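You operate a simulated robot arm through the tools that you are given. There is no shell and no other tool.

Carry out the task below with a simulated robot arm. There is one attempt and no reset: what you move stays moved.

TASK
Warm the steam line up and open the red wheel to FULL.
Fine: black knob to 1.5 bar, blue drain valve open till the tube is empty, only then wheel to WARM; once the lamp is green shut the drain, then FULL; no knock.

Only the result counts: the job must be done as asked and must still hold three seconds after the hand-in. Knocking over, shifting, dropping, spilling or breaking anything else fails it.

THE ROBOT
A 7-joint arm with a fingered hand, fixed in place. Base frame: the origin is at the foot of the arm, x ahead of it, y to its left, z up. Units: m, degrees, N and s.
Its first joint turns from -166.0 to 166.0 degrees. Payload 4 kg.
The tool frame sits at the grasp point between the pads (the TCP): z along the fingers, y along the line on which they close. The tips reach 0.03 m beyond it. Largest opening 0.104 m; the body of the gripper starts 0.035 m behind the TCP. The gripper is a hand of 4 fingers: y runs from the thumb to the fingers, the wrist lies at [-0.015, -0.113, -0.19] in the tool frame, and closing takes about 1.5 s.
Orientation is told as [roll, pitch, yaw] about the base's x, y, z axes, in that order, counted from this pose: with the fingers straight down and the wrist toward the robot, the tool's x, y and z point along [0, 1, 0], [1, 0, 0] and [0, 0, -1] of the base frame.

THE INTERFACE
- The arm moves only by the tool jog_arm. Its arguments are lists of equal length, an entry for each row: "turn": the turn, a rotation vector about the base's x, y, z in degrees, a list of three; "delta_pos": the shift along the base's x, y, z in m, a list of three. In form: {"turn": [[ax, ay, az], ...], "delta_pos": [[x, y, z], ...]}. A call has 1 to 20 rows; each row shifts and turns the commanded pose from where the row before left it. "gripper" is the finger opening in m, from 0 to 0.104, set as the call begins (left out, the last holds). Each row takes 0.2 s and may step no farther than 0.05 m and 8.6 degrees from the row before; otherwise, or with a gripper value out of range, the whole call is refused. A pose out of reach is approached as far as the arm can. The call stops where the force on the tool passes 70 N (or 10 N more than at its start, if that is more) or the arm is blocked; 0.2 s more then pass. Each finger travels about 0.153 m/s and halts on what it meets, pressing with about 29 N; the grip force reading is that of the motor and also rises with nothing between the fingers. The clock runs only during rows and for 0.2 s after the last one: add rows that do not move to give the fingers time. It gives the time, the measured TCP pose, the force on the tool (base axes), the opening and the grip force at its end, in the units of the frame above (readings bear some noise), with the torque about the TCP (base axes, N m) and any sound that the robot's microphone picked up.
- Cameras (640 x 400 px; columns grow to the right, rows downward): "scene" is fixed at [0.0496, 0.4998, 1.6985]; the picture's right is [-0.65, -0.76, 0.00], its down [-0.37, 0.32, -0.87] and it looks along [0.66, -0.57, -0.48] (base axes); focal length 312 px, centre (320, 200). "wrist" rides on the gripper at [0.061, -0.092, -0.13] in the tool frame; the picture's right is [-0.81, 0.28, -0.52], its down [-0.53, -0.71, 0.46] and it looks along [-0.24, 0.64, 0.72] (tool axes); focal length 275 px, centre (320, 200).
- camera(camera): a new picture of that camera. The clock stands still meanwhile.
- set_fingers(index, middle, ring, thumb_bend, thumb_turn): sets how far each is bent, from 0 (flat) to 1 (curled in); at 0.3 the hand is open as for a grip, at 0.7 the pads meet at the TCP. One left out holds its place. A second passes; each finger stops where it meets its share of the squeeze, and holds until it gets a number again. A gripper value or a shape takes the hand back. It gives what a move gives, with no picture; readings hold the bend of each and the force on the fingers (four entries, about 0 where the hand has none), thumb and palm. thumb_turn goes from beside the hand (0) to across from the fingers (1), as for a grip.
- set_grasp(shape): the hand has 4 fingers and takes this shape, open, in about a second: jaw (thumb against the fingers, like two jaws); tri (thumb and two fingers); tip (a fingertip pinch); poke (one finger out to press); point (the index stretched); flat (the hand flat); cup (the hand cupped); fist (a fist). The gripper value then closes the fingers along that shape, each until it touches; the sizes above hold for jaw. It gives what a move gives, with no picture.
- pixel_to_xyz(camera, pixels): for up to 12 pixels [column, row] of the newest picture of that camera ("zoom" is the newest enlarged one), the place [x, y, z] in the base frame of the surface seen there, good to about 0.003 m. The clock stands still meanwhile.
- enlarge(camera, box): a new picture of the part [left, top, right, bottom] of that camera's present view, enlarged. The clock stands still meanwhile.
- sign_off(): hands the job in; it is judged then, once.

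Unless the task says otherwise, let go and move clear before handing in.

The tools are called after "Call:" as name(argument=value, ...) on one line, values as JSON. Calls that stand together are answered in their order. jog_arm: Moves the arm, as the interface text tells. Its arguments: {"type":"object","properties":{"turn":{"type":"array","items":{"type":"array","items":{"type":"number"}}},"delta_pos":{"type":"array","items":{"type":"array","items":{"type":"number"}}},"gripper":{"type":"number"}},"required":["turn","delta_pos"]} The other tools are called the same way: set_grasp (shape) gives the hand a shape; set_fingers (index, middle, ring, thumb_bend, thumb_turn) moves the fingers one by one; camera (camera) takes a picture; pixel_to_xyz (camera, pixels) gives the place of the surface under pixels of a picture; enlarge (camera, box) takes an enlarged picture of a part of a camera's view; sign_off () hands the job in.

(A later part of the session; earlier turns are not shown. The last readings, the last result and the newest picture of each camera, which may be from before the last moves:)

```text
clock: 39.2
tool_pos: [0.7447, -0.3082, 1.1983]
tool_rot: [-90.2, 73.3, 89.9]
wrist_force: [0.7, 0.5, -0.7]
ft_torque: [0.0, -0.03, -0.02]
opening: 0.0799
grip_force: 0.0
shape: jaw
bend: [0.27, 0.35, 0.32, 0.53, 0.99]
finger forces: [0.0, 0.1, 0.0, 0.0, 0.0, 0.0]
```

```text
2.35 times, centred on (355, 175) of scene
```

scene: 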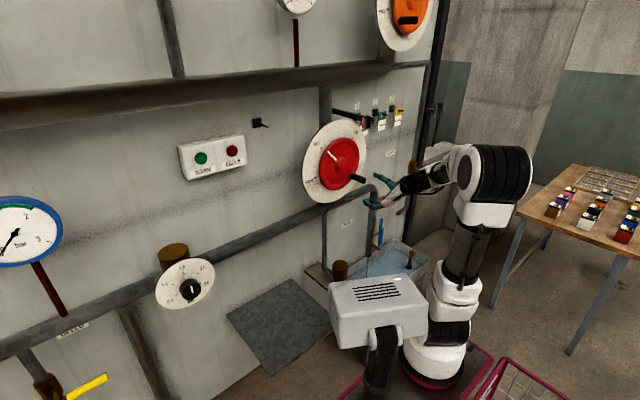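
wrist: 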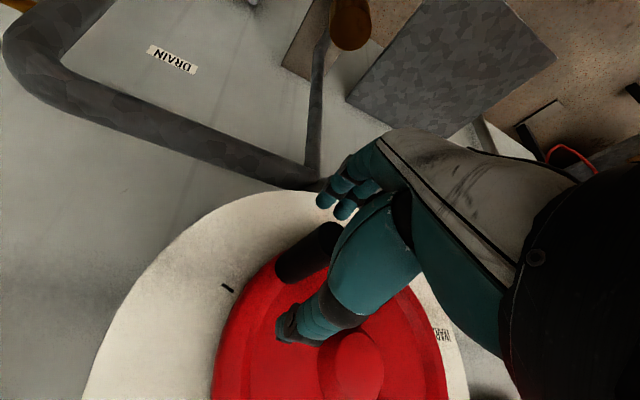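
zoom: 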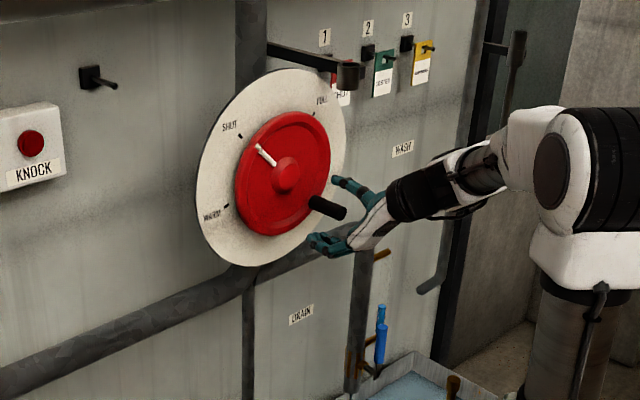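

The peg is between thumb and fingers. I'll wait here, hand open, until the tube is empty.

Call:
jog_arm(turn=[[0, 0, 0], [0, 0, 0], [0, 0, 0], [0, 0, 0], [0, 0, 0], [0, 0, 0], [0, 0, 0], [0, 0, 0], [0, 0, 0], [0, 0, 0], [0, 0, 0], [0, 0, 0], [0, 0, 0], [0, 0, 0], [0, 0, 0], [0, 0, 0], [0, 0, 0], [0, 0, 0], [0, 0, 0], [0, 0, 0]], delta_pos=[[0, 0, 0], [0, 0, 0], [0, 0, 0], [0, 0, 0], [0, 0, 0], [0, 0, 0], [0, 0, 0], [0, 0, 0], [0, 0, 0], [0, 0, 0], [0, 0, 0], [0, 0, 0], [0, 0, 0], [0, 0, 0], [0, 0, 0], [0, 0, 0], [0, 0, 0], [0, 0, 0], [0, 0, 0], [0, 0, 0]])

Call:
enlarge(camera="scene", box=[345, 200, 415, 270])

```text
clock: 43.4
tool_pos: [0.7438, -0.3084, 1.1986]
tool_rot: [-90.0, 73.2, 90.0]
wrist_force: [-0.3, -0.1, 0.1]
ft_torque: [0.03, 0.02, -0.01]
opening: 0.0796
grip_force: 0.1
shape: jaw
bend: [0.27, 0.35, 0.32, 0.53, 0.99]
finger forces: [0.0, 0.1, 0.1, 0.0, 0.0, 0.0]
```

```text
5.71 times, centred on (380, 235) of scene
```

zoom: 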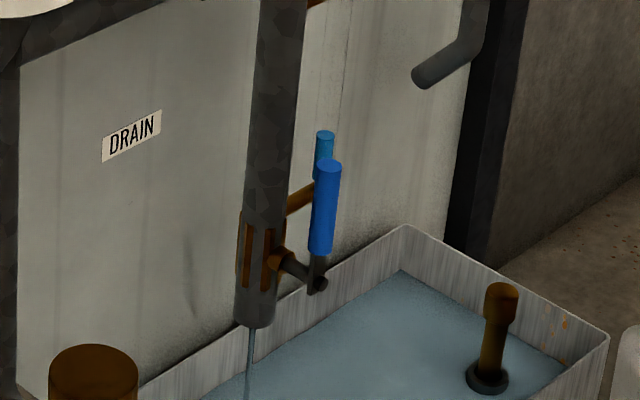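

Level has dropped to zoom (325,133) with a bit above the lever; the stream still runs. Measuring the level and waiting 4 s more.

Call:
pixel_to_xyz(camera="zoom", pixels=[[325, 136], [322, 150]])

Call:
jog_arm(turn=[[0, 0, 0], [0, 0, 0], [0, 0, 0], [0, 0, 0], [0, 0, 0], [0, 0, 0], [0, 0, 0], [0, 0, 0], [0, 0, 0], [0, 0, 0], [0, 0, 0], [0, 0, 0], [0, 0, 0], [0, 0, 0], [0, 0, 0], [0, 0, 0], [0, 0, 0], [0, 0, 0], [0, 0, 0], [0, 0, 0]], delta_pos=[[0, 0, 0], [0, 0, 0], [0, 0, 0], [0, 0, 0], [0, 0, 0], [0, 0, 0], [0, 0, 0], [0, 0, 0], [0, 0, 0], [0, 0, 0], [0, 0, 0], [0, 0, 0], [0, 0, 0], [0, 0, 0], [0, 0, 0], [0, 0, 0], [0, 0, 0], [0, 0, 0], [0, 0, 0], [0, 0, 0]])

Call:
enlarge(camera="scene", box=[345, 200, 415, 270])

```text
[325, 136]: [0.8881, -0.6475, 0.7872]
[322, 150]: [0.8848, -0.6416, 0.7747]
```

```text
clock: 47.6
tool_pos: [0.7439, -0.3095, 1.1995]
tool_rot: [-90.0, 73.1, 90.0]
wrist_force: [-0.2, 1.5, 0.5]
ft_torque: [-0.04, 0.01, -0.02]
opening: 0.0799
grip_force: 0.1
shape: jaw
bend: [0.27, 0.35, 0.32, 0.53, 0.99]
finger forces: [0.0, 0.0, 0.0, 0.0, 0.1, 0.0]
```

```text
5.71 times, centred on (380, 235) of scene
```

zoom: 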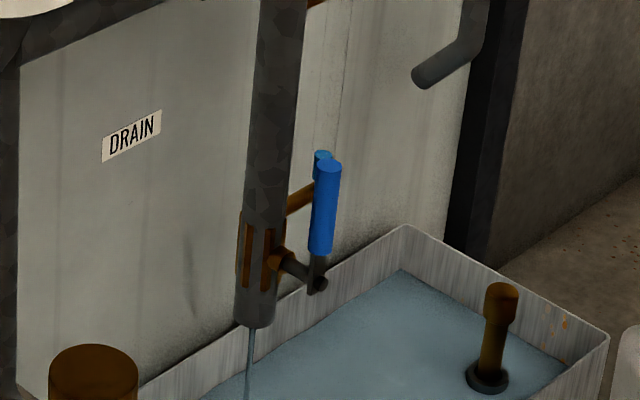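

Rate ~5 mm/s; about 20 mm left. Waiting 6 s more.

Call:
jog_arm(turn=[[0, 0, 0], [0, 0, 0], [0, 0, 0], [0, 0, 0], [0, 0, 0], [0, 0, 0], [0, 0, 0], [0, 0, 0], [0, 0, 0], [0, 0, 0], [0, 0, 0], [0, 0, 0], [0, 0, 0], [0, 0, 0], [0, 0, 0], [0, 0, 0], [0, 0, 0], [0, 0, 0], [0, 0, 0], [0, 0, 0]], delta_pos=[[0, 0, 0], [0, 0, 0], [0, 0, 0], [0, 0, 0], [0, 0, 0], [0, 0, 0], [0, 0, 0], [0, 0, 0], [0, 0, 0], [0, 0, 0], [0, 0, 0], [0, 0, 0], [0, 0, 0], [0, 0, 0], [0, 0, 0], [0, 0, 0], [0, 0, 0], [0, 0, 0], [0, 0, 0], [0, 0, 0]])

Call:
jog_arm(turn=[[0, 0, 0], [0, 0, 0], [0, 0, 0], [0, 0, 0], [0, 0, 0], [0, 0, 0], [0, 0, 0], [0, 0, 0], [0, 0, 0], [0, 0, 0]], delta_pos=[[0, 0, 0], [0, 0, 0], [0, 0, 0], [0, 0, 0], [0, 0, 0], [0, 0, 0], [0, 0, 0], [0, 0, 0], [0, 0, 0], [0, 0, 0]])

Call:
enlarge(camera="scene", box=[345, 200, 415, 270])

Call:
camera(camera="wrist")

```text
clock: 51.8
tool_pos: [0.7447, -0.3091, 1.1989]
tool_rot: [-90.1, 73.2, 90.0]
wrist_force: [-0.2, 0.8, 0.0]
ft_torque: [0.02, -0.02, 0.01]
opening: 0.0796
grip_force: 0.0
shape: jaw
bend: [0.27, 0.35, 0.32, 0.53, 0.99]
finger forces: [0.0, 0.0, 0.0, 0.1, 0.0, 0.0]
```

```text
clock: 54.0
tool_pos: [0.7445, -0.309, 1.1987]
tool_rot: [-90.0, 73.2, 90.1]
wrist_force: [0.9, -0.1, -0.2]
ft_torque: [0.01, 0.02, 0.0]
opening: 0.0796
grip_force: 0.0
shape: jaw
bend: [0.27, 0.35, 0.32, 0.53, 0.99]
finger forces: [0.0, 0.0, 0.0, 0.0, 0.0, 0.0]
```

```text
5.71 times, centred on (380, 235) of scene
```

zoom: 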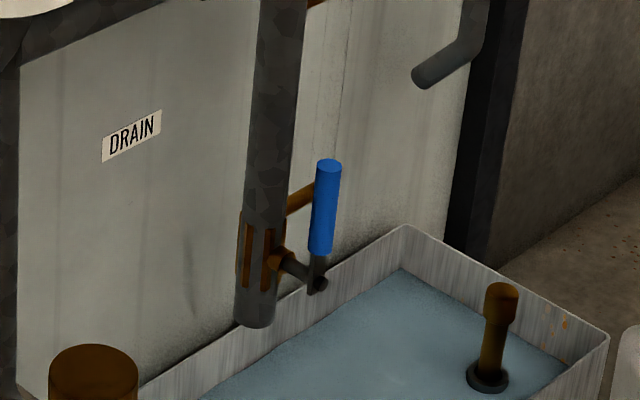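

```text
taken
```

wrist: 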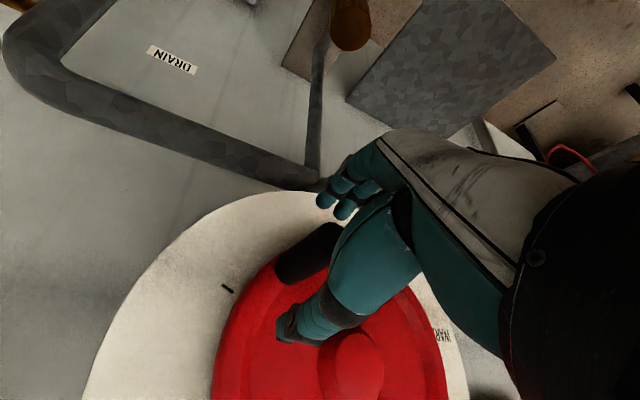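

The stream has stopped and no blue shows above the lever: the tube is empty. Closing around the wheel peg.

Call:
jog_arm(turn=[[0, 0, 0], [0, 0, 0], [0, 0, 0], [0, 0, 0], [0, 0, 0], [0, 0, 0]], delta_pos=[[0, 0, 0], [0, 0, 0], [0, 0, 0], [0, 0, 0], [0, 0, 0], [0, 0, 0]], gripper=0.02)

Call:
enlarge(camera="scene", box=[290, 90, 420, 220])

Call:
camera(camera="wrist")

```text
clock: 55.4
tool_pos: [0.7442, -0.3088, 1.1977]
tool_rot: [-89.9, 73.2, 89.9]
wrist_force: [-0.9, 0.0, 1.8]
ft_torque: [0.02, -0.06, -0.04]
opening: 0.0205
grip_force: 0.1
shape: jaw
bend: [0.73, 0.59, 0.57, 0.74, 1.0]
finger forces: [0.1, 0.0, 0.0, 0.0, 1.2, 0.0]
```

```text
3.08 times, centred on (355, 155) of scene
```

zoom: 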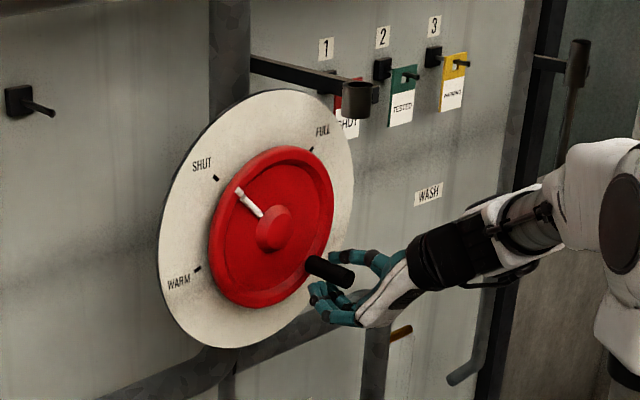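

```text
taken
```

wrist: 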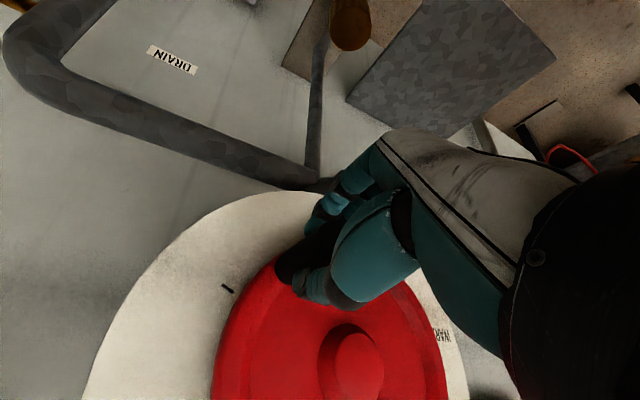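

Peg is held between the pads (opening 0.0205). Starting the counter-clockwise arc slowly by 10°, rolling the hand along.

Call:
jog_arm(turn=[[-2.5, 0, 0], [-2.5, 0, 0], [-2.5, 0, 0], [-2.5, 0, 0], [0, 0, 0]], delta_pos=[[0, -0.0026, 0.0027], [0, -0.0026, 0.0027], [0, -0.0024, 0.0029], [0, -0.0023, 0.0029], [0, 0, 0]])

Call:
enlarge(camera="scene", box=[290, 90, 420, 220])

```text
clock: 56.6
tool_pos: [0.7452, -0.3185, 1.2093]
tool_rot: [-90.0, 83.4, 90.1]
wrist_force: [-1.3, 3.2, -2.9]
ft_torque: [0.02, 0.13, 0.1]
opening: 0.0209
grip_force: 0.2
shape: jaw
bend: [0.73, 0.57, 0.57, 0.74, 1.0]
finger forces: [2.2, 3.0, 0.0, 0.0, 0.0, 0.0]
```

```text
3.08 times, centred on (355, 155) of scene
```

zoom: 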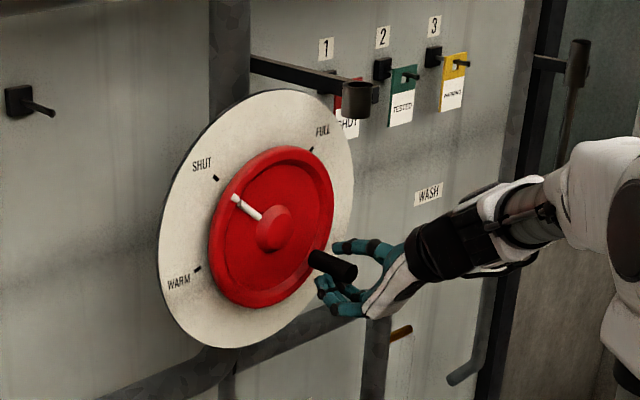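

The wheel follows at ~4 N. Continuing 30° more.

Call:
jog_arm(turn=[[-2.5, 0, 0], [-2.5, 0, 0], [-2.5, 0, 0], [-2.5, 0, 0], [-2.5, 0, 0], [-2.5, 0, 0], [-2.5, 0, 0], [-2.5, 0, 0], [-2.5, 0, 0], [-2.5, 0, 0], [-2.5, 0, 0], [-2.5, 0, 0], [0, 0, 0]], delta_pos=[[0, -0.0021, 0.0031], [0, -0.0021, 0.0031], [0, -0.0018, 0.0033], [0, -0.0018, 0.0033], [0, -0.0015, 0.00345], [0, -0.0015, 0.00345], [0, -0.0012, 0.0036], [0, -0.0012, 0.0036], [0, -0.0009, 0.0037], [0, -0.0009, 0.0037], [0, -0.0006, 0.0037], [0, -0.0006, 0.0037], [0, 0, 0]])

Call:
enlarge(camera="scene", box=[290, 90, 420, 220])

Call:
camera(camera="wrist")

```text
clock: 59.4
tool_pos: [0.7449, -0.3335, 1.2527]
tool_rot: [90.0, 66.8, -90.0]
wrist_force: [-0.7, 1.2, -4.5]
ft_torque: [0.03, 0.11, 0.02]
opening: 0.021
grip_force: 0.0
shape: jaw
bend: [0.73, 0.57, 0.57, 0.74, 1.0]
finger forces: [1.9, 2.9, 0.0, 0.0, 0.0, 0.1]
```

```text
3.08 times, centred on (355, 155) of scene
```

zoom: 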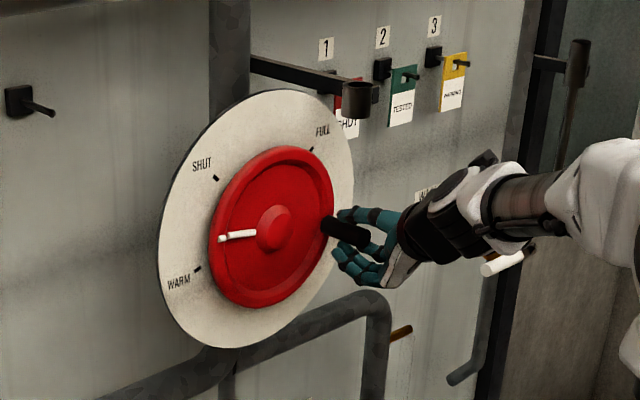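

```text
taken
```

wrist: 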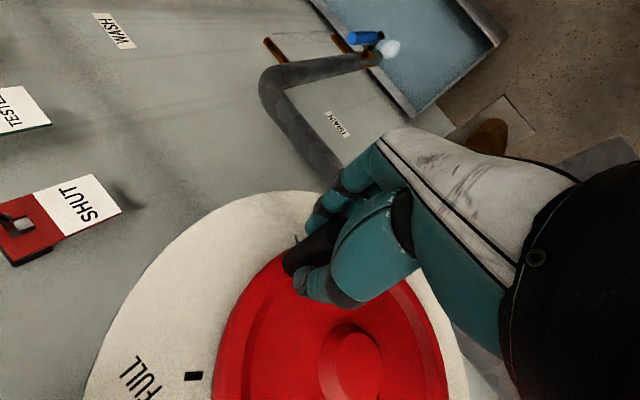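

Steam now puffs at the drain outlet (wrist (390,48)) and the tube between its fittings is empty. Continuing 20° more towards WARM.

Call:
jog_arm(turn=[[-2.5, 0, 0], [-2.5, 0, 0], [-2.5, 0, 0], [-2.5, 0, 0], [-2.5, 0, 0], [-2.5, 0, 0], [-2.5, 0, 0], [-2.5, 0, 0], [0, 0, 0]], delta_pos=[[0, -0.0002, 0.0038], [0, -0.0002, 0.0038], [0, 0.0001, 0.0038], [0, 0.0001, 0.0038], [0, 0.0004, 0.0037], [0, 0.0004, 0.0037], [0, 0.0008, 0.0037], [0, 0.0008, 0.0037], [0, 0, 0]])

Call:
enlarge(camera="scene", box=[300, 110, 390, 210])

Call:
camera(camera="wrist")

```text
clock: 61.4
tool_pos: [0.7454, -0.3317, 1.2823]
tool_rot: [90.0, 46.7, -90.0]
wrist_force: [-0.3, 0.0, -4.2]
ft_torque: [0.03, 0.12, -0.02]
opening: 0.0209
grip_force: 0.0
shape: jaw
bend: [0.73, 0.57, 0.57, 0.74, 1.0]
finger forces: [1.7, 3.1, 0.1, 0.0, 0.0, 0.1]
```

```text
4.00 times, centred on (345, 160) of scene
```

zoom: 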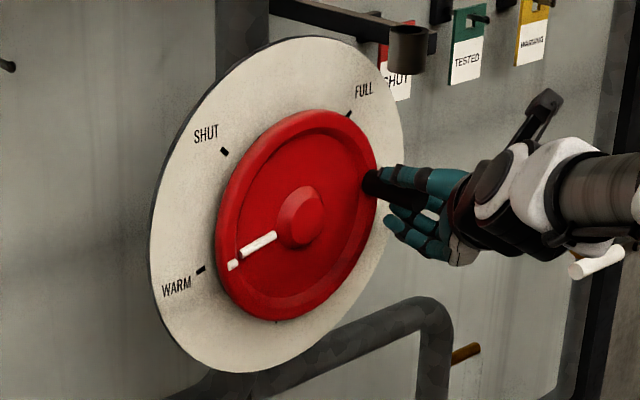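

```text
taken
```

wrist: 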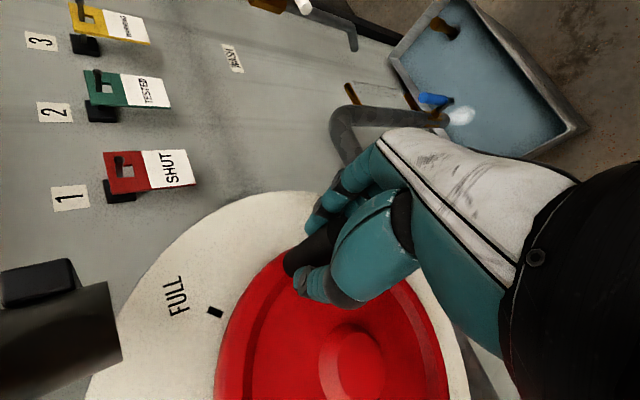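

Pointer tip (zoom (232,265)) is near the WARM tick (200,270). Measuring to find the exact remaining angle.

Call:
pixel_to_xyz(camera="zoom", pixels=[[201, 270], [232, 266], [240, 257], [250, 249], [262, 242], [272, 236], [305, 218], [224, 151], [349, 113], [235, 264], [278, 320]])

Call:
enlarge(camera="scene", box=[175, 130, 255, 190])

```text
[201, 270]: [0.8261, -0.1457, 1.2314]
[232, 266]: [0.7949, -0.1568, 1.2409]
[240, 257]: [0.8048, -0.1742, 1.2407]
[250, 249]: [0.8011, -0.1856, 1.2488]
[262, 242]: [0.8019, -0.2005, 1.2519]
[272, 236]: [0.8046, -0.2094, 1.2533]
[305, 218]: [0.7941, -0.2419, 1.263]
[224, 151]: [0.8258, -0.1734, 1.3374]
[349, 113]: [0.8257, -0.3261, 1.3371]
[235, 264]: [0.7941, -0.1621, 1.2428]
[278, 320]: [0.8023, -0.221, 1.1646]
```

```text
6.67 times, centred on (215, 160) of scene
```

zoom: 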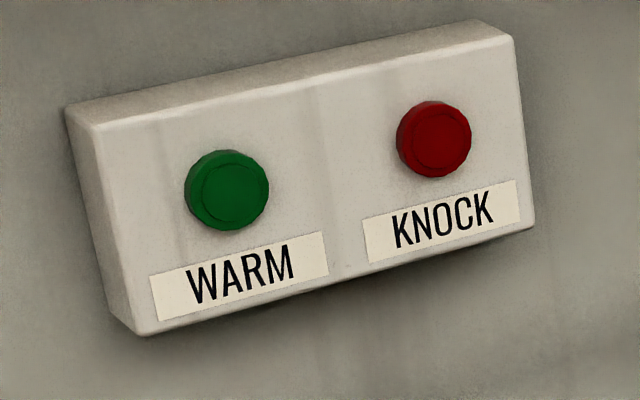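

The pointer is at ~101° versus the WARM tick at ~104.4°, so about 3° remain. Advancing 3° and looking again.

Call:
jog_arm(turn=[[-1.5, 0, 0], [-1.5, 0, 0], [0, 0, 0], [0, 0, 0], [0, 0, 0], [0, 0, 0]], delta_pos=[[0, 0.0005, 0.0021], [0, 0.0006, 0.0021], [0, 0, 0], [0, 0, 0], [0, 0, 0], [0, 0, 0]])

Call:
enlarge(camera="scene", box=[300, 125, 370, 205])

Call:
pixel_to_xyz(camera="zoom", pixels=[[320, 200]])

Call:
camera(camera="scene")

```text
clock: 62.8
tool_pos: [0.7459, -0.3309, 1.2867]
tool_rot: [90.1, 43.8, -90.0]
wrist_force: [-0.5, -0.9, -3.2]
ft_torque: [0.01, 0.1, -0.05]
opening: 0.0209
grip_force: 0.1
shape: jaw
bend: [0.73, 0.57, 0.57, 0.74, 1.0]
finger forces: [1.8, 2.8, 0.1, 0.1, 0.0, 0.1]
```

```text
5.00 times, centred on (335, 165) of scene
```

zoom: 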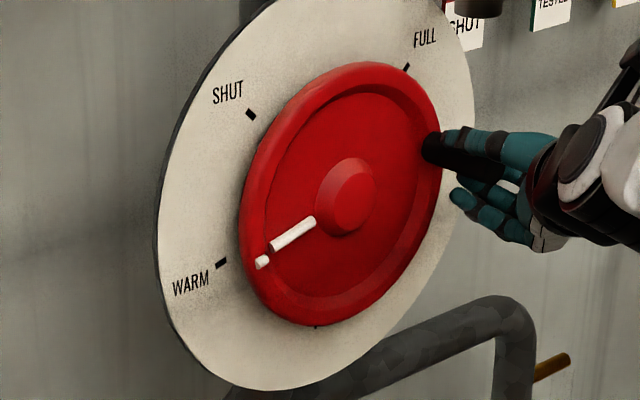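

```text
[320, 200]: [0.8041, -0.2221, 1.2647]
```

```text
taken
```

scene: 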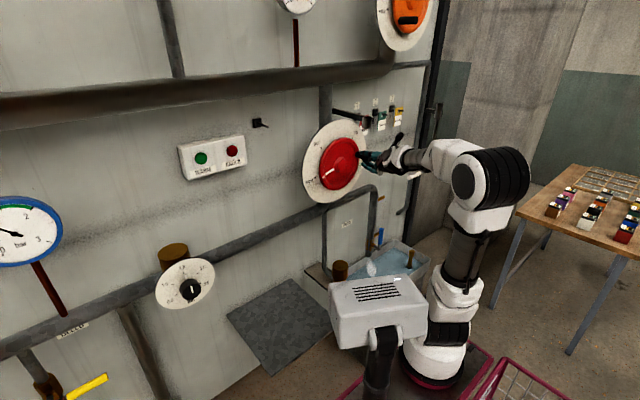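

Pointer now lies on the WARM tick (same small parallax bias as it had at SHUT), and the gauge needle has risen. I'll check the gauge and lamp.

Call:
enlarge(camera="scene", box=[0, 190, 90, 280])

Call:
jog_arm(turn=[[0, 0, 0], [0, 0, 0], [0, 0, 0], [0, 0, 0], [0, 0, 0], [0, 0, 0], [0, 0, 0], [0, 0, 0], [0, 0, 0], [0, 0, 0]], delta_pos=[[0, 0, 0], [0, 0, 0], [0, 0, 0], [0, 0, 0], [0, 0, 0], [0, 0, 0], [0, 0, 0], [0, 0, 0], [0, 0, 0], [0, 0, 0]])

Call:
camera(camera="scene")

Call:
enlarge(camera="scene", box=[0, 190, 90, 280])

Call:
enlarge(camera="scene", box=[175, 130, 255, 190])

```text
4.44 times, centred on (45, 235) of scene
```

zoom: 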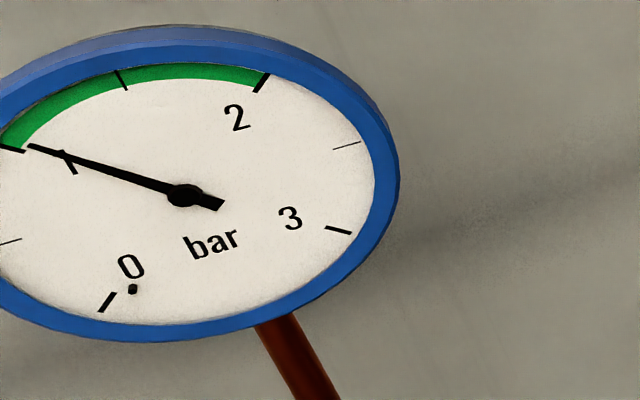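

```text
clock: 65.0
tool_pos: [0.7455, -0.3307, 1.2861]
tool_rot: [90.0, 43.8, -90.1]
wrist_force: [0.3, -2.1, -2.4]
ft_torque: [-0.02, 0.06, -0.06]
opening: 0.0207
grip_force: 0.0
shape: jaw
bend: [0.73, 0.58, 0.57, 0.74, 1.0]
finger forces: [1.9, 1.9, 0.0, 0.0, 0.1, 0.0]
```

```text
taken
```

scene: 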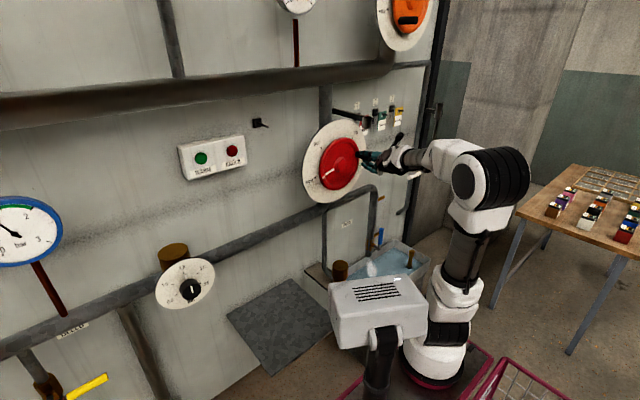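

```text
4.44 times, centred on (45, 235) of scene
```

zoom: 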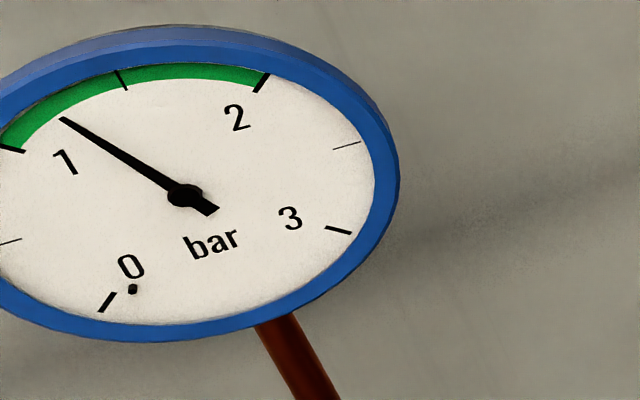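

```text
6.67 times, centred on (215, 160) of scene
```

zoom: 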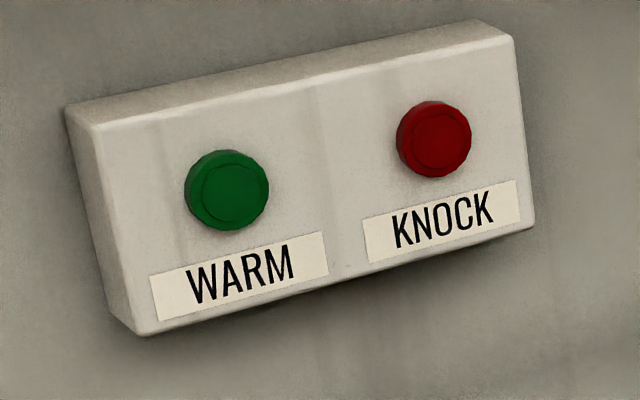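

Pressure is climbing normally (now ~1.2 bar) and the knock lamp is dark. I'll release the wheel and back off straight.

Call:
jog_arm(turn=[[0, 0, 0], [0, 0, 0], [0, 0, 0], [0, 0, 0], [-0.01, 0, 0], [0, 0, 0], [0, 0, 0], [0, 0, 0]], delta_pos=[[0, 0, 0], [0, 0, 0], [0, 0, 0], [0, 0, 0], [-0.02, 0, 0], [-0.025, 0, 0], [-0.025, 0, 0], [-0.01, 0, 0]], gripper=0.07)

Call:
enlarge(camera="scene", box=[300, 125, 370, 205])

Call:
camera(camera="wrist")

Call:
camera(camera="scene")

```text
clock: 66.8
tool_pos: [0.6642, -0.3309, 1.2862]
tool_rot: [90.1, 43.8, -90.0]
wrist_force: [0.7, 0.7, 0.3]
ft_torque: [-0.03, 0.0, -0.01]
opening: 0.0696
grip_force: 0.0
shape: jaw
bend: [0.28, 0.38, 0.35, 0.6, 1.0]
finger forces: [0.0, 0.0, 0.0, 0.0, 0.0, 0.0]
```

```text
5.00 times, centred on (335, 165) of scene
```

zoom: 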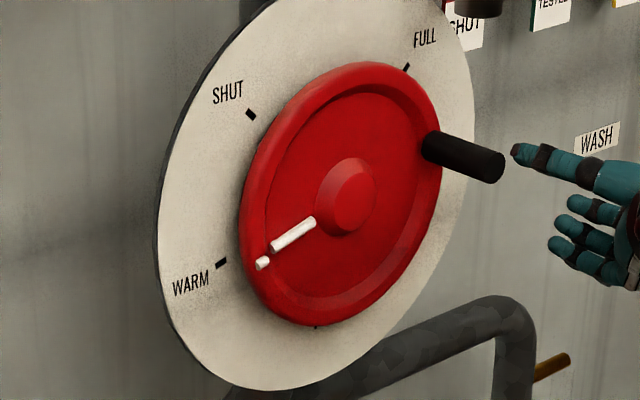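

```text
taken
```

wrist: 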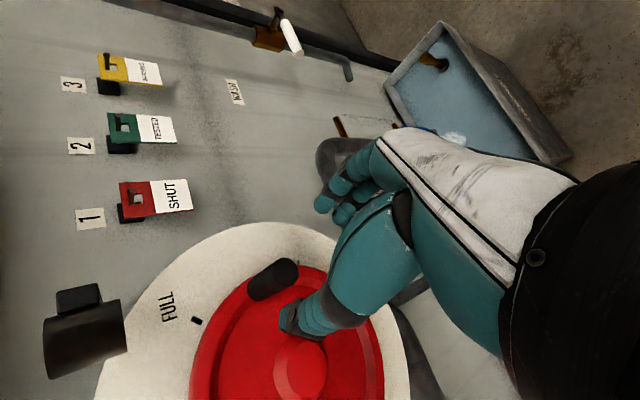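

```text
taken
```

scene: 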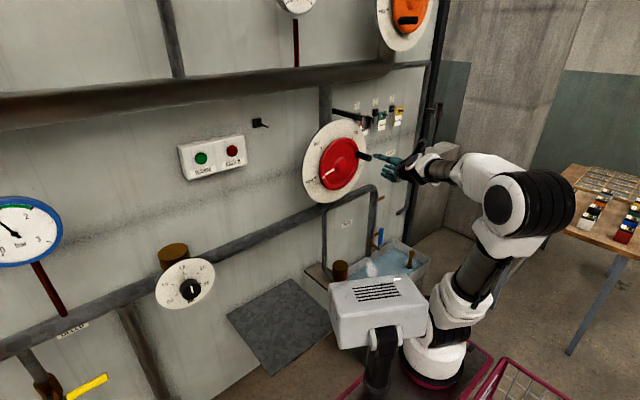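

Wheel stays at WARM after release. I'll note the bracket's place and head back to the drain lever by the reverse route.

Call:
pixel_to_xyz(camera="wrist", pixels=[[85, 340], [60, 330], [110, 310], [75, 370], [78, 298], [285, 272], [262, 285], [300, 375]])

Call:
jog_arm(turn=[[7.1, 0, 0], [7.1, 0, 0], [7.1, 0, 0], [7.1, 0, 0], [7.1, 0, 0], [7.1, 0, 0], [7.1, 0, 0], [7.1, 0, 0], [7.1, 0, 0], [7.1, 0, 0], [7.1, 0, 0], [7.1, 0, 0]], delta_pos=[[0.002, -0.012, -0.025], [0.002, -0.012, -0.025], [0.002, -0.012, -0.025], [0.002, -0.012, -0.025], [0.002, -0.012, -0.025], [0.002, -0.012, -0.025], [0.002, -0.012, -0.025], [0.002, -0.012, -0.025], [0.002, -0.012, -0.025], [0.002, -0.012, -0.025], [0.001, -0.012, -0.025], [0.001, -0.012, -0.025]])

Call:
camera(camera="scene")

Call:
camera(camera="wrist")

```text
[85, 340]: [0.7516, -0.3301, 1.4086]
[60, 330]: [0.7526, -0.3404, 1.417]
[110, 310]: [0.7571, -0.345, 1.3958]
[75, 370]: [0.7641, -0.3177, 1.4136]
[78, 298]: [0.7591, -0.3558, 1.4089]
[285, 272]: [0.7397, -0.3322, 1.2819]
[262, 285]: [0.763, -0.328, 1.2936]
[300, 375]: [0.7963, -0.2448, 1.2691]
```

```text
clock: 69.4
tool_pos: [0.6863, -0.475, 0.9858]
tool_rot: [-90.0, 50.8, 90.0]
wrist_force: [0.7, -0.1, 0.4]
ft_torque: [0.01, 0.04, 0.03]
opening: 0.0696
grip_force: 0.0
shape: jaw
bend: [0.28, 0.38, 0.35, 0.6, 1.0]
finger forces: [0.0, 0.0, 0.0, 0.0, 0.0, 0.1]
```

```text
taken
```

scene: 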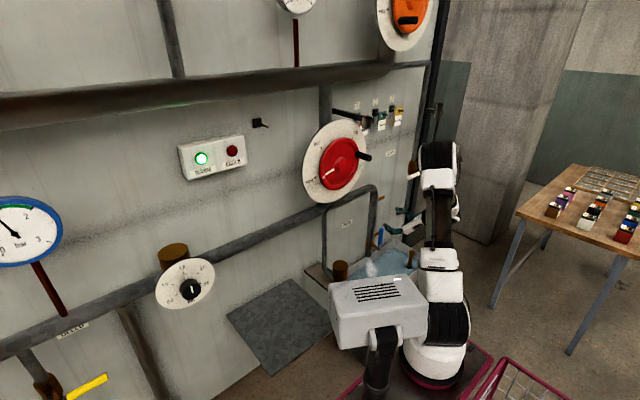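

```text
taken
```

wrist: 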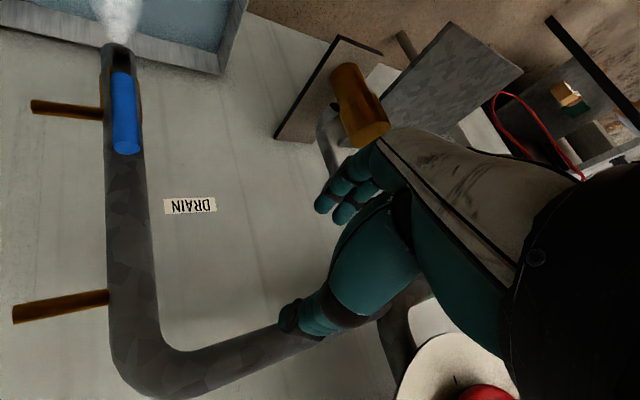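

The WARM lamp is green (scene (201,158)) and the tube is empty. Now going to the lever to shut the drain: pre-grasp in front of the upright lever.

Call:
jog_arm(turn=[[3.7, 0, 0], [3.7, 0, 0], [3.7, 0, 0], [3.7, 0, 0], [3.7, 0, 0], [3.7, 0, 0], [0, 0, 0]], delta_pos=[[0.002, -0.0178, -0.0322], [0.002, -0.0178, -0.0322], [0.002, -0.0178, -0.0322], [0.002, -0.0178, -0.0322], [0.002, -0.0178, -0.0322], [0.002, -0.0178, -0.0322], [0, 0, 0]], gripper=0.08)

Call:
camera(camera="wrist")

Call:
enlarge(camera="scene", box=[340, 190, 430, 280])

```text
clock: 71.0
tool_pos: [0.6991, -0.5822, 0.7913]
tool_rot: [-89.9, 28.8, 90.0]
wrist_force: [-0.1, 0.6, -0.2]
ft_torque: [0.01, -0.02, -0.01]
opening: 0.0797
grip_force: 0.1
shape: jaw
bend: [0.27, 0.35, 0.32, 0.53, 0.99]
finger forces: [0.0, 0.1, 0.0, 0.0, 0.1, 0.0]
```

```text
taken
```

wrist: 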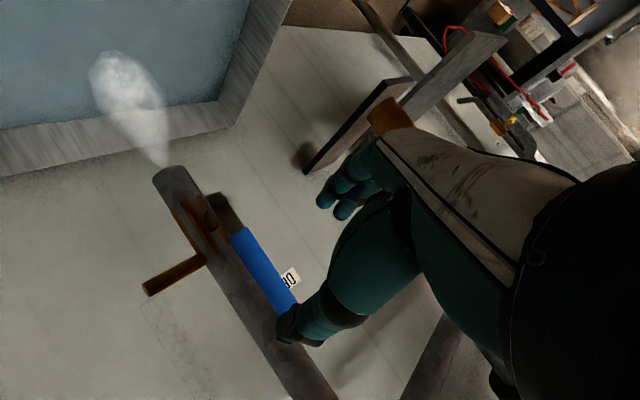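

```text
4.44 times, centred on (385, 235) of scene
```

zoom: 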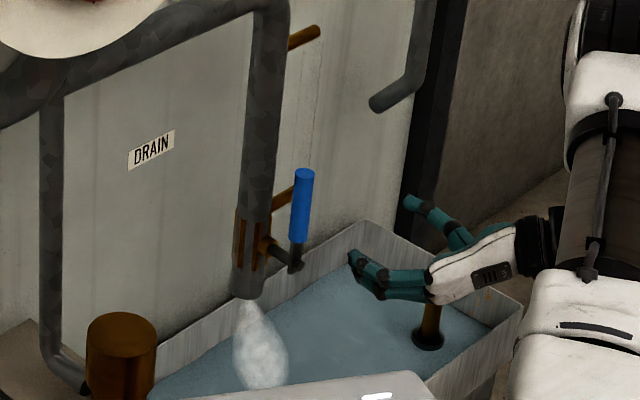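

Same pose as my retreat, tube empty with steam at the outlet. Advancing along the retreat line and closing on the lever.

Call:
jog_arm(turn=[[0, 0, 0], [0, 0, 0], [0, 0, 0], [0, 0, 0], [0, 0, 0]], delta_pos=[[0.03, 0, 0.0005], [0.03, 0, 0.0005], [0.025, 0, 0.0005], [0.018, 0, 0], [0.01, 0, 0]])

Call:
jog_arm(turn=[[0, 0, 0], [0, 0, 0], [0, 0, 0], [0, 0, 0], [0, 0, 0]], delta_pos=[[0, 0, 0], [0, 0, 0], [0, 0, 0], [0, 0, 0], [0, 0, 0]], gripper=0.03)

Call:
camera(camera="wrist")

```text
clock: 72.2
tool_pos: [0.812, -0.5828, 0.794]
tool_rot: [-90.0, 28.8, 90.1]
wrist_force: [-0.2, 0.4, -0.5]
ft_torque: [0.0, 0.01, -0.02]
opening: 0.0795
grip_force: 0.0
shape: jaw
bend: [0.27, 0.35, 0.32, 0.53, 0.99]
finger forces: [0.1, 0.0, 0.0, 0.0, 0.1, 0.1]
```

```text
clock: 73.4
tool_pos: [0.8118, -0.5825, 0.7937]
tool_rot: [-90.0, 28.8, 90.0]
wrist_force: [-0.7, 6.4, -2.3]
ft_torque: [0.1, 0.01, 0.15]
opening: 0.0334
grip_force: 0.1
shape: jaw
bend: [0.73, 0.54, 0.52, 0.74, 1.0]
finger forces: [6.5, 0.5, 0.0, 0.0, 0.0, 0.1]
```

```text
taken
```

wrist: 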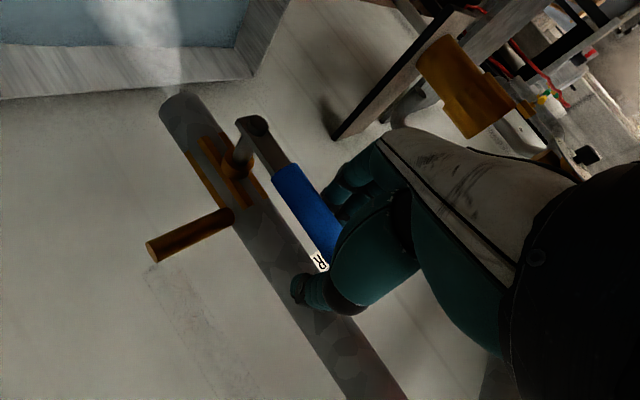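

The lever is caged. I'll reverse the arc (down to the left), first half.

Call:
jog_arm(turn=[[-5.6, 0, 0], [-5.6, 0, 0], [-5.6, 0, 0], [-5.6, 0, 0], [-5.6, 0, 0], [-5.6, 0, 0], [-5.6, 0, 0], [-5.6, 0, 0], [0, 0, 0]], delta_pos=[[0, 0.0096, 0.0012], [0, 0.0097, 0.0001], [0, 0.0097, -0.0009], [0, 0.0095, -0.002], [0, 0.0092, -0.003], [0, 0.0088, -0.004], [0, 0.0084, -0.0049], [0, 0.0078, -0.0058], [0, 0, 0]])

Call:
camera(camera="wrist")

Call:
enlarge(camera="scene", box=[340, 190, 430, 280])

```text
clock: 75.4
tool_pos: [0.8128, -0.5084, 0.7742]
tool_rot: [-89.9, 73.7, 90.1]
wrist_force: [-0.6, -0.4, 1.0]
ft_torque: [0.04, 0.01, -0.02]
opening: 0.0306
grip_force: 0.0
shape: jaw
bend: [0.74, 0.54, 0.52, 0.73, 1.0]
finger forces: [0.0, 0.0, 0.0, 0.1, 1.2, 0.0]
```

```text
taken
```

wrist: 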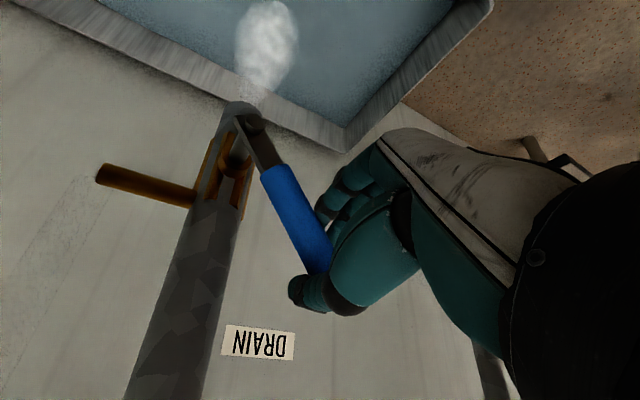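

```text
4.44 times, centred on (385, 235) of scene
```

zoom: 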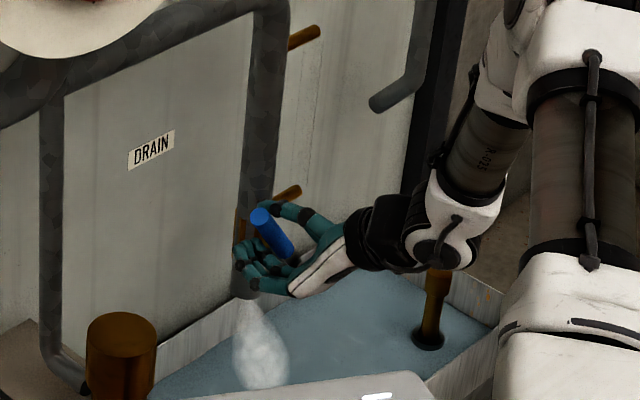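

Lever moves with it (~55°). Finishing the arc down to horizontal with a small over-travel to reach the stop.

Call:
jog_arm(turn=[[-5.6, 0, 0], [-5.6, 0, 0], [-5.6, 0, 0], [-5.6, 0, 0], [-5.6, 0, 0], [-5.6, 0, 0], [-5.6, 0, 0], [-5.6, 0, 0], [0, 0, 0]], delta_pos=[[0, 0.0071, -0.0066], [0, 0.0063, -0.0074], [0, 0.0055, -0.008], [0, 0.0046, -0.0086], [0, 0.0036, -0.009], [0, 0.0026, -0.0093], [0, 0.0016, -0.0096], [0, 0.0005, -0.0097], [0, 0, 0]])

Call:
jog_arm(turn=[[-5, 0, 0], [-3, 0, 0], [0, 0, 0]], delta_pos=[[0, -0.0005, -0.0085], [0, -0.001, -0.006], [0, 0, 0]])

Call:
camera(camera="wrist")

Call:
enlarge(camera="scene", box=[340, 190, 430, 280])

```text
clock: 77.4
tool_pos: [0.8118, -0.4775, 0.7067]
tool_rot: [90.0, 61.4, -90.0]
wrist_force: [0.6, 0.5, 0.7]
ft_torque: [-0.02, 0.01, 0.01]
opening: 0.0307
grip_force: 0.1
shape: jaw
bend: [0.74, 0.54, 0.52, 0.73, 1.0]
finger forces: [0.1, 0.1, 0.0, 0.1, 1.2, 0.0]
```

```text
clock: 78.2
tool_pos: [0.8116, -0.4789, 0.6926]
tool_rot: [90.0, 53.4, -90.0]
wrist_force: [-0.7, 0.8, 3.5]
ft_torque: [0.05, -0.05, 0.01]
opening: 0.0317
grip_force: 0.1
shape: jaw
bend: [0.74, 0.54, 0.52, 0.72, 1.0]
finger forces: [0.0, 0.1, 0.0, 0.0, 2.9, 0.0]
```

```text
taken
```

wrist: 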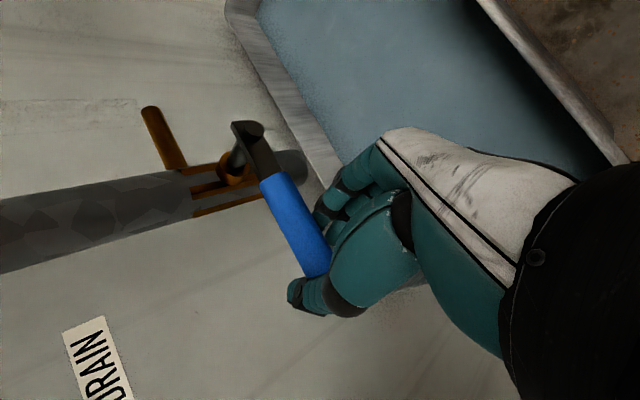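

```text
4.44 times, centred on (385, 235) of scene
```

zoom: 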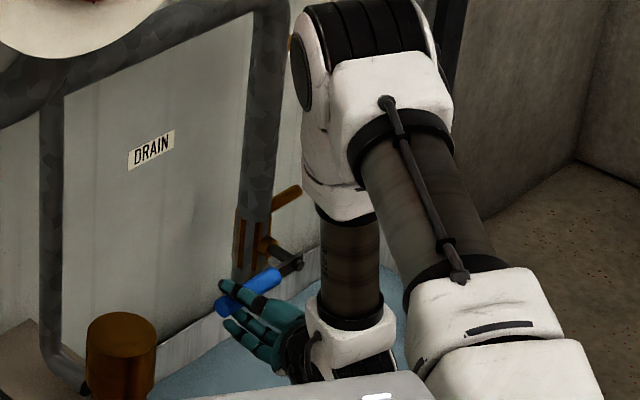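

No more steam; the lever looks level. One more small push to be sure it's at the stop.

Call:
jog_arm(turn=[[-3, 0, 0], [0, 0, 0]], delta_pos=[[0, -0.001, -0.006], [0, 0, 0]])

Call:
enlarge(camera="wrist", box=[100, 60, 400, 340])

Call:
pixel_to_xyz(camera="wrist", pixels=[[272, 190], [285, 215], [298, 240], [310, 262], [250, 130]])

Call:
camera(camera="scene")

```text
clock: 78.8
tool_pos: [0.8175, -0.4886, 0.7077]
tool_rot: [89.8, 51.2, -90.0]
wrist_force: [-2.8, 3.5, -8.1]
ft_torque: [0.28, 0.12, -0.1]
opening: 0.0317
grip_force: 0.0
shape: jaw
bend: [0.74, 0.54, 0.52, 0.74, 1.0]
finger forces: [7.3, 0.1, 0.0, 0.0, 0.1, 0.0]
out of reach, approached as far as the arm can: row 1
```

```text
1.43 times, centred on (250, 200) of wrist
```

zoom: 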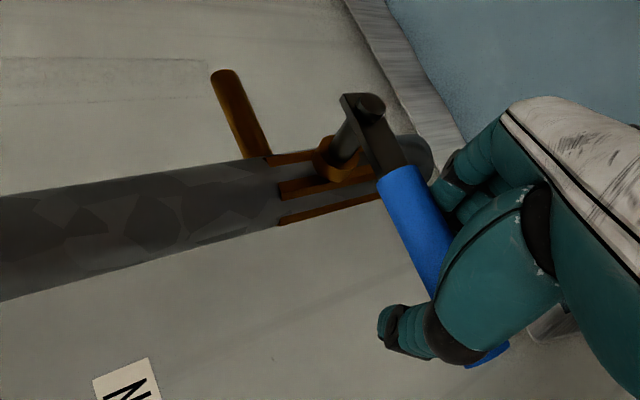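

```text
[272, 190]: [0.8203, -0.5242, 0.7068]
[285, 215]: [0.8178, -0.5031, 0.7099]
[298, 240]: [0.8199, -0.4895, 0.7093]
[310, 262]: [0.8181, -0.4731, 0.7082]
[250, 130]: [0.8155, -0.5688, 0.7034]
```

```text
taken
```

scene: 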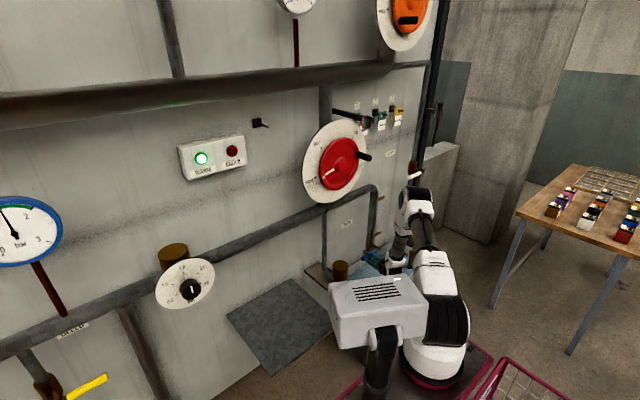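

The last step hit a reach limit and the hand rose a bit, with the index pressing up at 7 N; the lever could be 1–2° up. I'll roll back to ~154° and gently push down again.

Call:
jog_arm(turn=[[4.5, 0, 0], [4.5, 0, 0], [4.5, 0, 0], [0, 0, 0]], delta_pos=[[-0.002, 0.004, -0.002], [-0.002, 0.003, -0.001], [-0.001, 0.003, 0], [0, 0, 0]])

Call:
jog_arm(turn=[[0, 0, 0], [0, 0, 0], [0, 0, 0], [0, 0, 0]], delta_pos=[[0, 0, -0.005], [0, 0, -0.005], [0, 0, -0.005], [0, 0, 0]])

Call:
enlarge(camera="wrist", box=[100, 60, 400, 340])

```text
clock: 79.8
tool_pos: [0.8126, -0.4794, 0.7043]
tool_rot: [89.9, 64.1, -90.0]
wrist_force: [0.0, -0.4, 0.1]
ft_torque: [-0.03, -0.02, -0.01]
opening: 0.0302
grip_force: 0.0
shape: jaw
bend: [0.74, 0.54, 0.52, 0.74, 1.0]
finger forces: [0.3, 0.0, 0.1, 0.0, 0.1, 0.0]
```

```text
clock: 80.8
tool_pos: [0.8141, -0.4799, 0.6909]
tool_rot: [90.1, 64.1, -90.0]
wrist_force: [0.6, -0.1, 2.8]
ft_torque: [0.02, -0.03, -0.02]
opening: 0.0309
grip_force: 0.1
shape: jaw
bend: [0.74, 0.54, 0.52, 0.73, 1.0]
finger forces: [0.0, 0.0, 0.0, 0.0, 2.6, 0.1]
```

```text
1.43 times, centred on (250, 200) of wrist
```

zoom: 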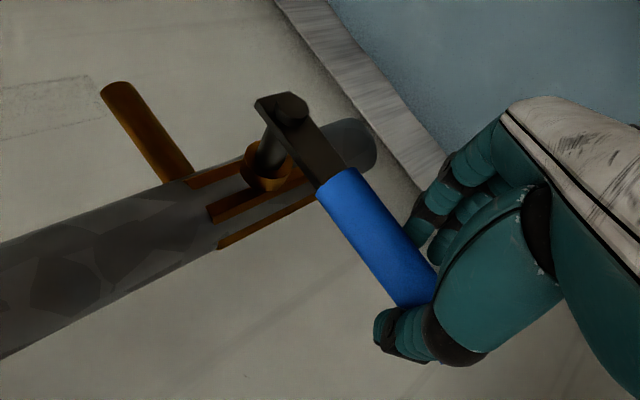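

Contact at 2.6 N on the thumb; pushing down 8 mm more to feel the stop.

Call:
jog_arm(turn=[[0, 0, 0], [0, 0, 0], [0, 0, 0]], delta_pos=[[0, 0, -0.004], [0, 0, -0.004], [0, 0, 0]])

Call:
camera(camera="wrist")

Call:
pixel_to_xyz(camera="wrist", pixels=[[258, 190], [270, 210], [282, 230], [292, 245], [230, 135]])

```text
clock: 81.6
tool_pos: [0.8143, -0.4803, 0.682]
tool_rot: [90.1, 64.0, -89.9]
wrist_force: [-1.5, -0.4, 9.2]
ft_torque: [0.12, -0.14, -0.01]
opening: 0.0344
grip_force: 0.0
shape: jaw
bend: [0.74, 0.54, 0.52, 0.7, 0.99]
finger forces: [0.0, 0.1, 0.0, 0.1, 8.1, 0.0]
```

```text
taken
```

wrist: 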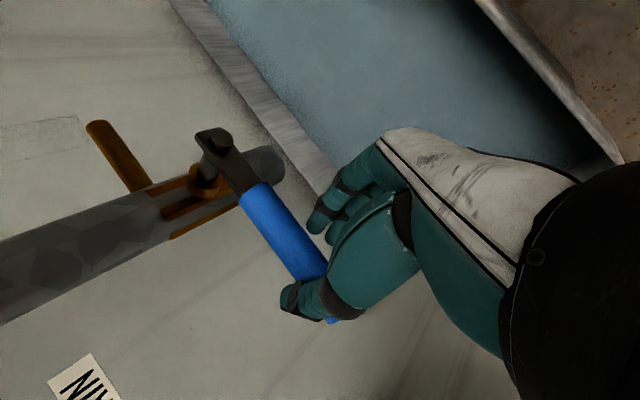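

```text
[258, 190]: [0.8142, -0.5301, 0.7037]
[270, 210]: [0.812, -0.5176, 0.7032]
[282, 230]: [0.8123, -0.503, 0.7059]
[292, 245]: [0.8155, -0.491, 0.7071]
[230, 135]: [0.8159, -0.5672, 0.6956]
```

The lever is firmly at its closed stop (8 N). Opening the hand and backing off.

Call:
jog_arm(turn=[[0, 0, 0], [0, 0, 0], [0, 0, 0], [0, 0, 0]], delta_pos=[[0, 0, 0.005], [0, 0, 0.005], [0, 0, 0.005], [0, 0, 0.005]], gripper=0.09)

Call:
jog_arm(turn=[[0, 0, 0], [0, 0, 0], [0, 0, 0], [0, 0, 0]], delta_pos=[[-0.025, 0, 0], [-0.025, 0, 0], [-0.025, 0, 0], [-0.025, 0, 0]])

Call:
camera(camera="wrist")

Call:
camera(camera="scene")

```text
clock: 82.6
tool_pos: [0.8123, -0.4783, 0.7018]
tool_rot: [89.9, 64.1, -90.0]
wrist_force: [0.3, 0.5, -0.3]
ft_torque: [0.0, -0.01, 0.05]
opening: 0.0901
grip_force: 0.1
shape: jaw
bend: [0.27, 0.33, 0.31, 0.42, 0.98]
finger forces: [0.0, 0.0, 0.0, 0.0, 0.0, 0.0]
```

```text
clock: 83.6
tool_pos: [0.7128, -0.4806, 0.7036]
tool_rot: [89.9, 64.1, -90.0]
wrist_force: [-0.5, -0.8, 0.2]
ft_torque: [-0.01, -0.01, 0.04]
opening: 0.0902
grip_force: 0.1
shape: jaw
bend: [0.27, 0.33, 0.31, 0.42, 0.98]
finger forces: [0.1, 0.0, 0.1, 0.0, 0.0, 0.1]
```

```text
taken
```

wrist: 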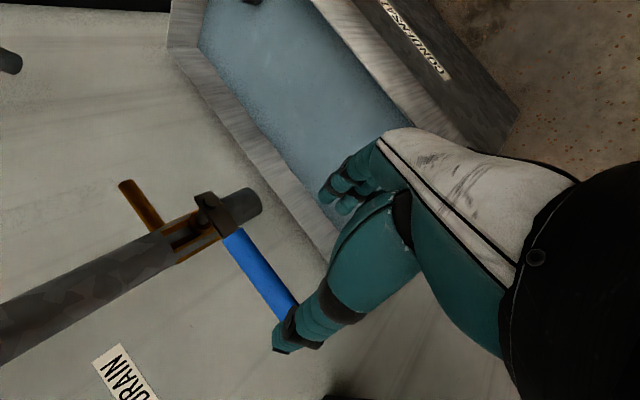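

```text
taken
```

scene: 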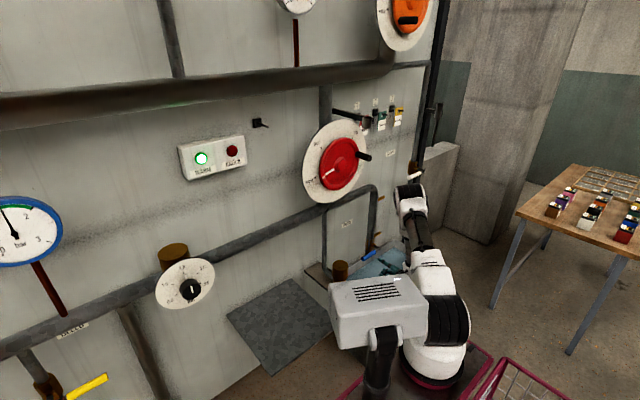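

Drain is shut (lever as at the start), lamp green, knock dark. Now moving up to the wheel peg at (y -0.331, z 1.285) for the final turn.

Call:
jog_arm(turn=[[0, 0, 0], [0, 0, 0], [0, 0, 0], [0, 0, 0], [0, 0, 0], [0, 0, 0], [0, 0, 0]], delta_pos=[[-0.007, 0.0107, 0.0416], [-0.007, 0.0107, 0.0416], [-0.007, 0.0107, 0.0416], [-0.007, 0.0107, 0.0416], [-0.007, 0.0107, 0.0416], [-0.007, 0.0107, 0.0416], [-0.007, 0.0107, 0.0416]])

Call:
camera(camera="scene")

```text
clock: 85.2
tool_pos: [0.6642, -0.4058, 0.9947]
tool_rot: [89.8, 64.1, -90.2]
wrist_force: [1.0, -1.6, 0.2]
ft_torque: [0.0, 0.01, -0.01]
opening: 0.0897
grip_force: 0.1
shape: jaw
bend: [0.27, 0.33, 0.31, 0.42, 0.98]
finger forces: [0.1, 0.1, 0.0, 0.0, 0.0, 0.0]
```

```text
taken
```

scene: 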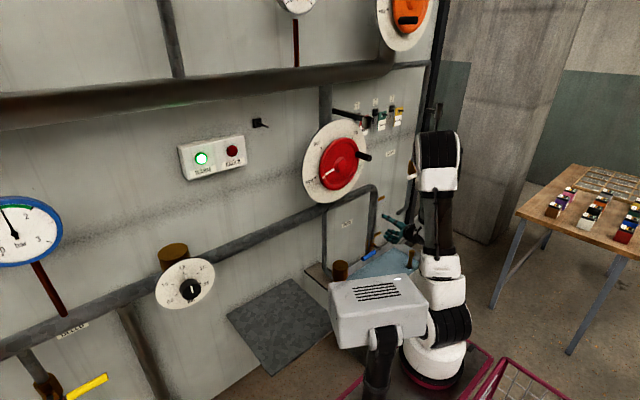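

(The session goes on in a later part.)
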